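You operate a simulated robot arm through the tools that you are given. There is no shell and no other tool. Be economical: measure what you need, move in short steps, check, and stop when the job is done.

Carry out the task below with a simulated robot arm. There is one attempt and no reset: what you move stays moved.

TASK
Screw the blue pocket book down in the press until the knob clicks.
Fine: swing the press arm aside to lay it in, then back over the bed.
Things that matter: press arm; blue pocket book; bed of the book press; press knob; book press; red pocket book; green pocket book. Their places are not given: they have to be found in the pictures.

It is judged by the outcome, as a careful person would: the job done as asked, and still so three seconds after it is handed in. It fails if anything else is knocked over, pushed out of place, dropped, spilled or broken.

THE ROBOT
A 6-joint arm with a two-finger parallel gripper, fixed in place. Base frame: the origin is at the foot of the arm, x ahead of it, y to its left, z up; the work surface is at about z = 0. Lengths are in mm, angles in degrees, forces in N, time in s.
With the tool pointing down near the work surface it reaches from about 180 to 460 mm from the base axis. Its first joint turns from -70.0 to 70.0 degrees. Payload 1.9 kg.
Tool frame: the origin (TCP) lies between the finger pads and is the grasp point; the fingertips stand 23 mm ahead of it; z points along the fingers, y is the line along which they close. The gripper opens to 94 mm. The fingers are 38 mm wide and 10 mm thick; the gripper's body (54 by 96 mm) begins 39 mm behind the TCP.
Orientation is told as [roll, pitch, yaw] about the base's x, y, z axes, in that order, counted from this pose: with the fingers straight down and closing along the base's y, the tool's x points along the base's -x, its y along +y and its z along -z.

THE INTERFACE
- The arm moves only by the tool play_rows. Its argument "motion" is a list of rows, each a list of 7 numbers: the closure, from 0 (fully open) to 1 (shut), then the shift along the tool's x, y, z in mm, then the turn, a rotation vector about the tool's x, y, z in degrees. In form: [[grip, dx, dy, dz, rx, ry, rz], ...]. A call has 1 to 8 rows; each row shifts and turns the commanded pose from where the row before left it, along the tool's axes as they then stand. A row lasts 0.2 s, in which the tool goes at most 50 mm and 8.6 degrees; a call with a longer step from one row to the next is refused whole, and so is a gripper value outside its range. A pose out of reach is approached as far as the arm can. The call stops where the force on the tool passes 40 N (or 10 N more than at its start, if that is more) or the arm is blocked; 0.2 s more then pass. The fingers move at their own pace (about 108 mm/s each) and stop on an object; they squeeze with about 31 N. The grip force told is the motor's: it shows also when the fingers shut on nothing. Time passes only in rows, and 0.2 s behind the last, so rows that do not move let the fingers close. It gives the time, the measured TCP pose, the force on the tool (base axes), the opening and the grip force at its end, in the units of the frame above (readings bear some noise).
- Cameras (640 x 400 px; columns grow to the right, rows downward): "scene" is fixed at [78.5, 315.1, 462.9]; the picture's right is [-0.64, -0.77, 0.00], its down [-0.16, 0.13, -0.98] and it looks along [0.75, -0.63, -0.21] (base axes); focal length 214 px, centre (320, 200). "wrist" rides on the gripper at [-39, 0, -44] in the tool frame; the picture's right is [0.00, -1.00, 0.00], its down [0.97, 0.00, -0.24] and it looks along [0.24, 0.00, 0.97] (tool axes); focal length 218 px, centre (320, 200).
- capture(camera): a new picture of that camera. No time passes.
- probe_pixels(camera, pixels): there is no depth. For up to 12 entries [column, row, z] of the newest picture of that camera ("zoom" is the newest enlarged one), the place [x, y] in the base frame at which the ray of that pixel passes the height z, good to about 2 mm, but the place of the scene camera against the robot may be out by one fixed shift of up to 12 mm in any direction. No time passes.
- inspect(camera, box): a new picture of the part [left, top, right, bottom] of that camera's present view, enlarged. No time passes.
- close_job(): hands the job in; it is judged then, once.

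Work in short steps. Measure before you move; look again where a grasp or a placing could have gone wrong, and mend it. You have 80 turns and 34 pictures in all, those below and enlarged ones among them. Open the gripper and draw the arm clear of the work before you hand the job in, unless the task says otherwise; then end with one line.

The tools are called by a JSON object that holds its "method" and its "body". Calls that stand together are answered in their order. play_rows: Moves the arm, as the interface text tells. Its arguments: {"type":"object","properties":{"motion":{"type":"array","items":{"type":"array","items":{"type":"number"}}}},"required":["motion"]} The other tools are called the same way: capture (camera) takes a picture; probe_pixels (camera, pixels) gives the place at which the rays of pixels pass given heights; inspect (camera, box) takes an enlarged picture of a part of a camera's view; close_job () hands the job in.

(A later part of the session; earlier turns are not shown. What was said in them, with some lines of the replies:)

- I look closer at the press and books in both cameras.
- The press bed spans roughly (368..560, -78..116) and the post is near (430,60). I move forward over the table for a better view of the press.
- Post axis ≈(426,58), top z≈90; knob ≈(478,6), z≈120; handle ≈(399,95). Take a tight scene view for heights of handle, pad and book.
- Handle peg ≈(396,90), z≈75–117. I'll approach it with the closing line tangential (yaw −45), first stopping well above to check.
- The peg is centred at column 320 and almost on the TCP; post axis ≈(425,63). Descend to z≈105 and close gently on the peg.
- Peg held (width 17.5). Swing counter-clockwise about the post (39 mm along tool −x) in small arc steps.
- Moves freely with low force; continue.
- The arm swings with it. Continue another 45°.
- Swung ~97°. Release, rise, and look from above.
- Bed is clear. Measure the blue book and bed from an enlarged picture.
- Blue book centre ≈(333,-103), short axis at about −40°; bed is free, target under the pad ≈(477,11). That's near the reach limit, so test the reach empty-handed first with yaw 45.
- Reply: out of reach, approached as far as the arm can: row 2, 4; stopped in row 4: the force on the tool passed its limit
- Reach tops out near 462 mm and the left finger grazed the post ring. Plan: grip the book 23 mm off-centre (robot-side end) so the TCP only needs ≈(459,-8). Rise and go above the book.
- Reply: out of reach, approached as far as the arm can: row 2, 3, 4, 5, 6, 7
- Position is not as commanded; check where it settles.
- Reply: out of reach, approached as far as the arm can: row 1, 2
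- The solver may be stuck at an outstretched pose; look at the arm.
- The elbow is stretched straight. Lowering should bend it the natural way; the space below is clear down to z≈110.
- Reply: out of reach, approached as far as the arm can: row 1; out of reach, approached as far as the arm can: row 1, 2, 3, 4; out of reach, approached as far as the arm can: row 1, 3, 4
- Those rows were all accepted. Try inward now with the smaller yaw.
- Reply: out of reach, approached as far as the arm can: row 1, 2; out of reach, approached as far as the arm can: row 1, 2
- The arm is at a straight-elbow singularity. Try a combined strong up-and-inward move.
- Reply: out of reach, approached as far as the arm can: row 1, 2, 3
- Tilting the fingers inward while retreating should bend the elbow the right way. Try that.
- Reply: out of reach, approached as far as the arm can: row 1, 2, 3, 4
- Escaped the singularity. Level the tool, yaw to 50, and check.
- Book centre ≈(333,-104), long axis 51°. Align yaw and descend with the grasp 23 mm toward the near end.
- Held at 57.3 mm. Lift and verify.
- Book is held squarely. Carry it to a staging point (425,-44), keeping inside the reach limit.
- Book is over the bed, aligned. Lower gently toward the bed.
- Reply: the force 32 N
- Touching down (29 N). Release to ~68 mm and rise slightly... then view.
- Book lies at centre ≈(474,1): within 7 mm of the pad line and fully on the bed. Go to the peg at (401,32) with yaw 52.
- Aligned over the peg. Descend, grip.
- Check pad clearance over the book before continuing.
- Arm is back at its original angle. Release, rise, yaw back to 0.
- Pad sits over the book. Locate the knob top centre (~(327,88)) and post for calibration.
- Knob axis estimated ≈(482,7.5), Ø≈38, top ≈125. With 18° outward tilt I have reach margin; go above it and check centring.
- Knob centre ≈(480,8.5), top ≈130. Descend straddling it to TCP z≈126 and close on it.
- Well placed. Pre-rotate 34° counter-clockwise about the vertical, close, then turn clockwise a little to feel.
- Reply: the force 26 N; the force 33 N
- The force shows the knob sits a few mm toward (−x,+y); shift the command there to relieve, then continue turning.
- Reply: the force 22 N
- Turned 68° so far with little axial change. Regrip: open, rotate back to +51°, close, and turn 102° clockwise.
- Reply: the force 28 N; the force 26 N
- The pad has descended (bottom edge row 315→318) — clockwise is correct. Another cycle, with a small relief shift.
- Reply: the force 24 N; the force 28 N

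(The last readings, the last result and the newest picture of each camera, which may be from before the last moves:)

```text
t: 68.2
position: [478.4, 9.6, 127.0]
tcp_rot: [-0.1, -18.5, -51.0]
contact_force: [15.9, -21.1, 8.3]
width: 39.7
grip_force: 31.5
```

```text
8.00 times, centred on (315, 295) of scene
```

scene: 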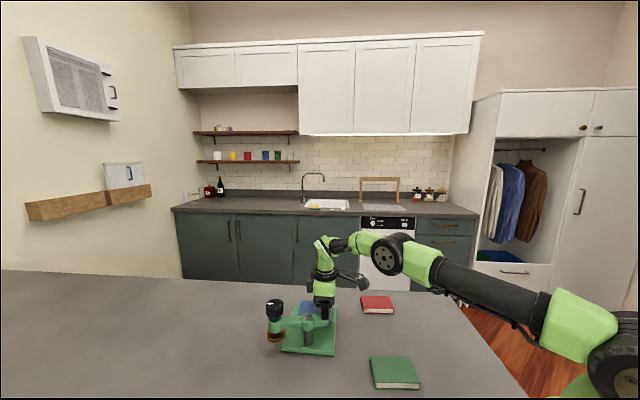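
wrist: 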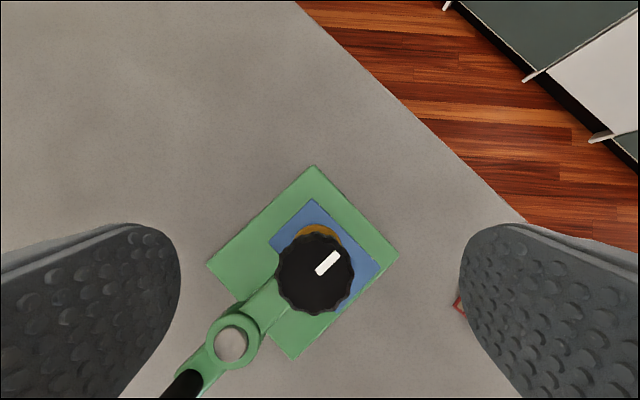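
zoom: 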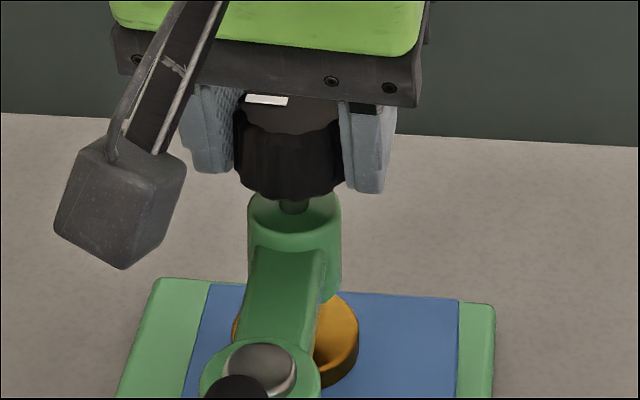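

Pad goes down ≈0.7 mm per stroke, so several more strokes are needed. Run two cycles.

{"method": "play_rows", "body": {"motion": [[0.3, 0, 0, 0, 0, 0, 0], [0.3, -1.1, 0, 0.9, -2.63, 0, -8.08], [0.3, 0, 0, 0, -2.63, 0, -8.08], [0.3, 0, 0, 0, -2.63, 0, -8.08], [0.3, 0, 0, 0, -2.63, 0, -8.08], [0.3, 0, 0, 0, -2.63, 0, -8.08], [0.3, 0, 0, 0, -2.63, 0, -8.08], [0.3, 0, 0, 0, -2.63, 0, -8.08]]}}

{"method": "play_rows", "body": {"motion": [[0.3, 0, 0, 0, -2.63, 0, -8.08], [0.3, 0, 0, 0, -2.63, 0, -8.08], [0.3, 0, 0, 0, -2.63, 0, -8.08], [0.3, 0, 0, 0, -2.63, 0, -8.08], [0.3, 0, 0, 0, -2.63, 0, -8.08], [0.3, 0, 0, 0, 0, 0, 0], [1, 0, 0, 0, 0, 0, 0], [1, 0, 0, 0, 0, 0, 0]]}}

{"method": "play_rows", "body": {"motion": [[1, 0, 0, 0, 2.63, 0, 8.08], [1, 0, 0, 0, 2.63, 0, 8.08], [1, 0, 0, 0, 2.63, 0, 8.08], [1, 0, 0, 0, 2.63, 0, 8.08], [1, 0, 0, 0, 2.63, 0, 8.08], [1, 0, 0, 0, 2.63, 0, 8.08]]}}

{"method": "play_rows", "body": {"motion": [[1, 0, 0, 0, 2.63, 0, 8.08], [1, 0, 0, 0, 2.63, 0, 8.08], [1, 0, 0, 0, 2.63, 0, 8.08], [1, 0, 0, 0, 2.63, 0, 8.08], [1, 0, 0, 0, 2.63, 0, 8.08], [1, 0, 0, 0, 2.63, 0, 8.08]]}}

{"method": "play_rows", "body": {"motion": [[0.3, 0, 0, 0, 0, 0, 0], [0.3, 0, 0, 0.7, -2.63, 0, -8.08], [0.3, 0, 0, 0, -2.63, 0, -8.08], [0.3, 0, 0, 0, -2.63, 0, -8.08], [0.3, 0, 0, 0, -2.63, 0, -8.08], [0.3, 0, 0, 0, -2.63, 0, -8.08], [0.3, 0, 0, 0, -2.63, 0, -8.08], [0.3, 0, 0, 0, -2.63, 0, -8.08]]}}

{"method": "play_rows", "body": {"motion": [[0.3, 0, 0, 0, -2.63, 0, -8.08], [0.3, 0, 0, 0, -2.63, 0, -8.08], [0.3, 0, 0, 0, -2.63, 0, -8.08], [0.3, 0, 0, 0, -2.63, 0, -8.08], [0.3, 0, 0, 0, -2.63, 0, -8.08], [0.3, 0, 0, 0, 0, 0, 0], [1, 0, 0, 0, 0, 0, 0], [1, 0, 0, 0, 0, 0, 0]]}}

{"method": "play_rows", "body": {"motion": [[1, 0, 0, 0, 2.63, 0, 8.08], [1, 0, 0, 0, 2.63, 0, 8.08], [1, 0, 0, 0, 2.63, 0, 8.08], [1, 0, 0, 0, 2.63, 0, 8.08], [1, 0, 0, 0, 2.63, 0, 8.08], [1, 0, 0, 0, 2.63, 0, 8.08]]}}

{"method": "play_rows", "body": {"motion": [[1, 0, 0, 0, 2.63, 0, 8.08], [1, 0, 0, 0, 2.63, 0, 8.08], [1, 0, 0, 0, 2.63, 0, 8.08], [1, 0, 0, 0, 2.63, 0, 8.08], [1, 0, 0, 0, 2.63, 0, 8.08], [1, 0, 0, 0, 2.63, 0, 8.08]]}}

{"method": "inspect", "body": {"camera": "scene", "box": [285, 270, 345, 320]}}

```text
t: 70.0
position: [477.2, 8.7, 124.3]
tcp_rot: [-0.2, -18.0, 8.7]
contact_force: [0.7, 0.1, 0.5]
width: 65.9
grip_force: 0.0
```

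```text
t: 71.8
position: [477.4, 9.2, 124.8]
tcp_rot: [-0.2, -17.9, 51.1]
contact_force: [-6.8, 0.8, 2.4]
width: 39.2
grip_force: 31.1
```

```text
t: 73.2
position: [478.2, 8.7, 125.1]
tcp_rot: [-0.3, -18.1, 0.0]
contact_force: [-10.3, 8.3, 5.2]
width: 39.1
grip_force: 31.2
```

```text
t: 74.6
position: [478.5, 10.1, 125.1]
tcp_rot: [0.0, -18.1, -51.1]
contact_force: [-3.9, 11.6, -0.6]
width: 39.1
grip_force: 31.1
```

```text
t: 76.4
position: [479.0, 8.1, 124.3]
tcp_rot: [-0.2, -18.0, 8.7]
contact_force: [-0.1, 0.1, -0.2]
width: 65.8
grip_force: 0.1
```

```text
t: 78.2
position: [477.8, 9.8, 124.4]
tcp_rot: [-0.1, -17.8, 51.0]
contact_force: [-12.3, 3.8, 3.5]
width: 39.5
grip_force: 31.5
```

```text
t: 79.6
position: [476.7, 9.3, 125.0]
tcp_rot: [-0.1, -17.9, 0.0]
contact_force: [-12.2, 13.0, 2.2]
width: 39.3
grip_force: 31.0
```

```text
t: 81.0
position: [478.3, 9.9, 124.9]
tcp_rot: [-0.1, -18.2, -51.0]
contact_force: [-3.4, 7.6, 0.8]
width: 39.3
grip_force: 31.1
```

```text
8.00 times, centred on (315, 295) of scene
```

zoom: 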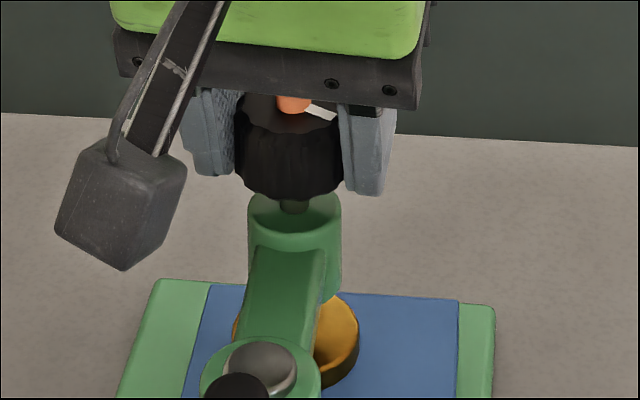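

An orange pin has popped up out of the knob — that looks like the click. Release, back off upward and look.

{"method": "play_rows", "body": {"motion": [[0.3, 0, 0, 0, 0, 0, 0], [0, 0, 0, 0, 0, 0, 0], [0, 12, 0, -38, 0, 0, 0], [0, 12, 0, -38, -2.63, 0, -8.08], [0, 10, 0, 0, -2.63, 0, -8.08], [0, 10, 0, 0, -2.63, 0, -8.08], [0, 10, 0, 0, -2.63, 0, -8.08], [0, 10, 0, 0, -2.63, 0, -8.08]]}}

{"method": "inspect", "body": {"camera": "scene", "box": [275, 265, 355, 345]}}

{"method": "capture", "body": {"camera": "wrist"}}

```text
t: 82.8
position: [416.7, 62.8, 176.7]
tcp_rot: [-0.1, -17.9, -8.3]
contact_force: [0.9, 0.1, 0.9]
width: 94.2
grip_force: 0.1
```

```text
5.00 times, centred on (315, 305) of scene
```

zoom: 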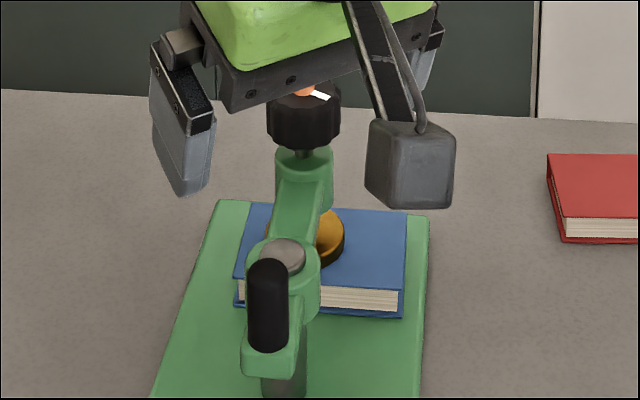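

```text
1 pictures are left
```

wrist: 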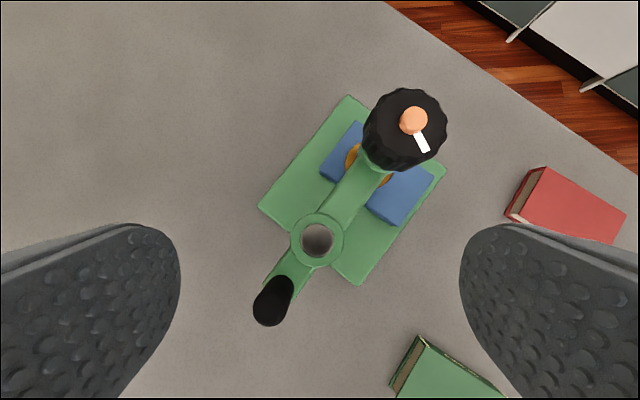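

The pin stands proud, the pad sits on the book, the arm is over the bed. Rise clear and level the tool.

{"method": "play_rows", "body": {"motion": [[0, 10, 0, -40, 0, 0, 0], [0, 10, 0, -40, 0, 8, 0], [0, 20, 0, -30, 0, 8, 0], [0, 30, 0, -20, 0, 0, 0], [0, 30, 0, 0, 0, 0, 0], [0, 0, 0, 0, 0, 0, 0]]}}

{"method": "inspect", "body": {"camera": "scene", "box": [260, 260, 440, 400]}}

```text
t: 84.2
position: [288.3, 83.0, 290.3]
tcp_rot: [-0.3, -1.9, -8.5]
contact_force: [-0.2, -0.4, 0.1]
width: 94.0
grip_force: 0.1
```

```text
2.86 times, centred on (350, 330) of scene
```

zoom: 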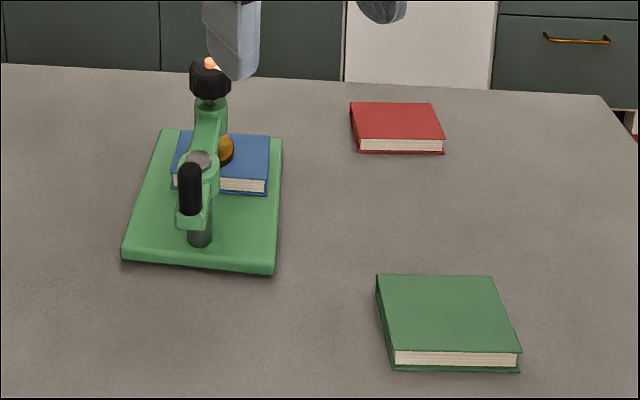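

All in order: book pressed, others undisturbed. Handing in.

{"method": "close_job", "body": {}}

```text
The job is handed in.
```

The blue pocket book is in the press, under the pad, with the press arm back over the bed. I turned the knob clockwise until an orange pin popped up from its top, which I took as the click, since I have no sound to confirm it. The red and green books look undisturbed, and the gripper is open and clear of the work.
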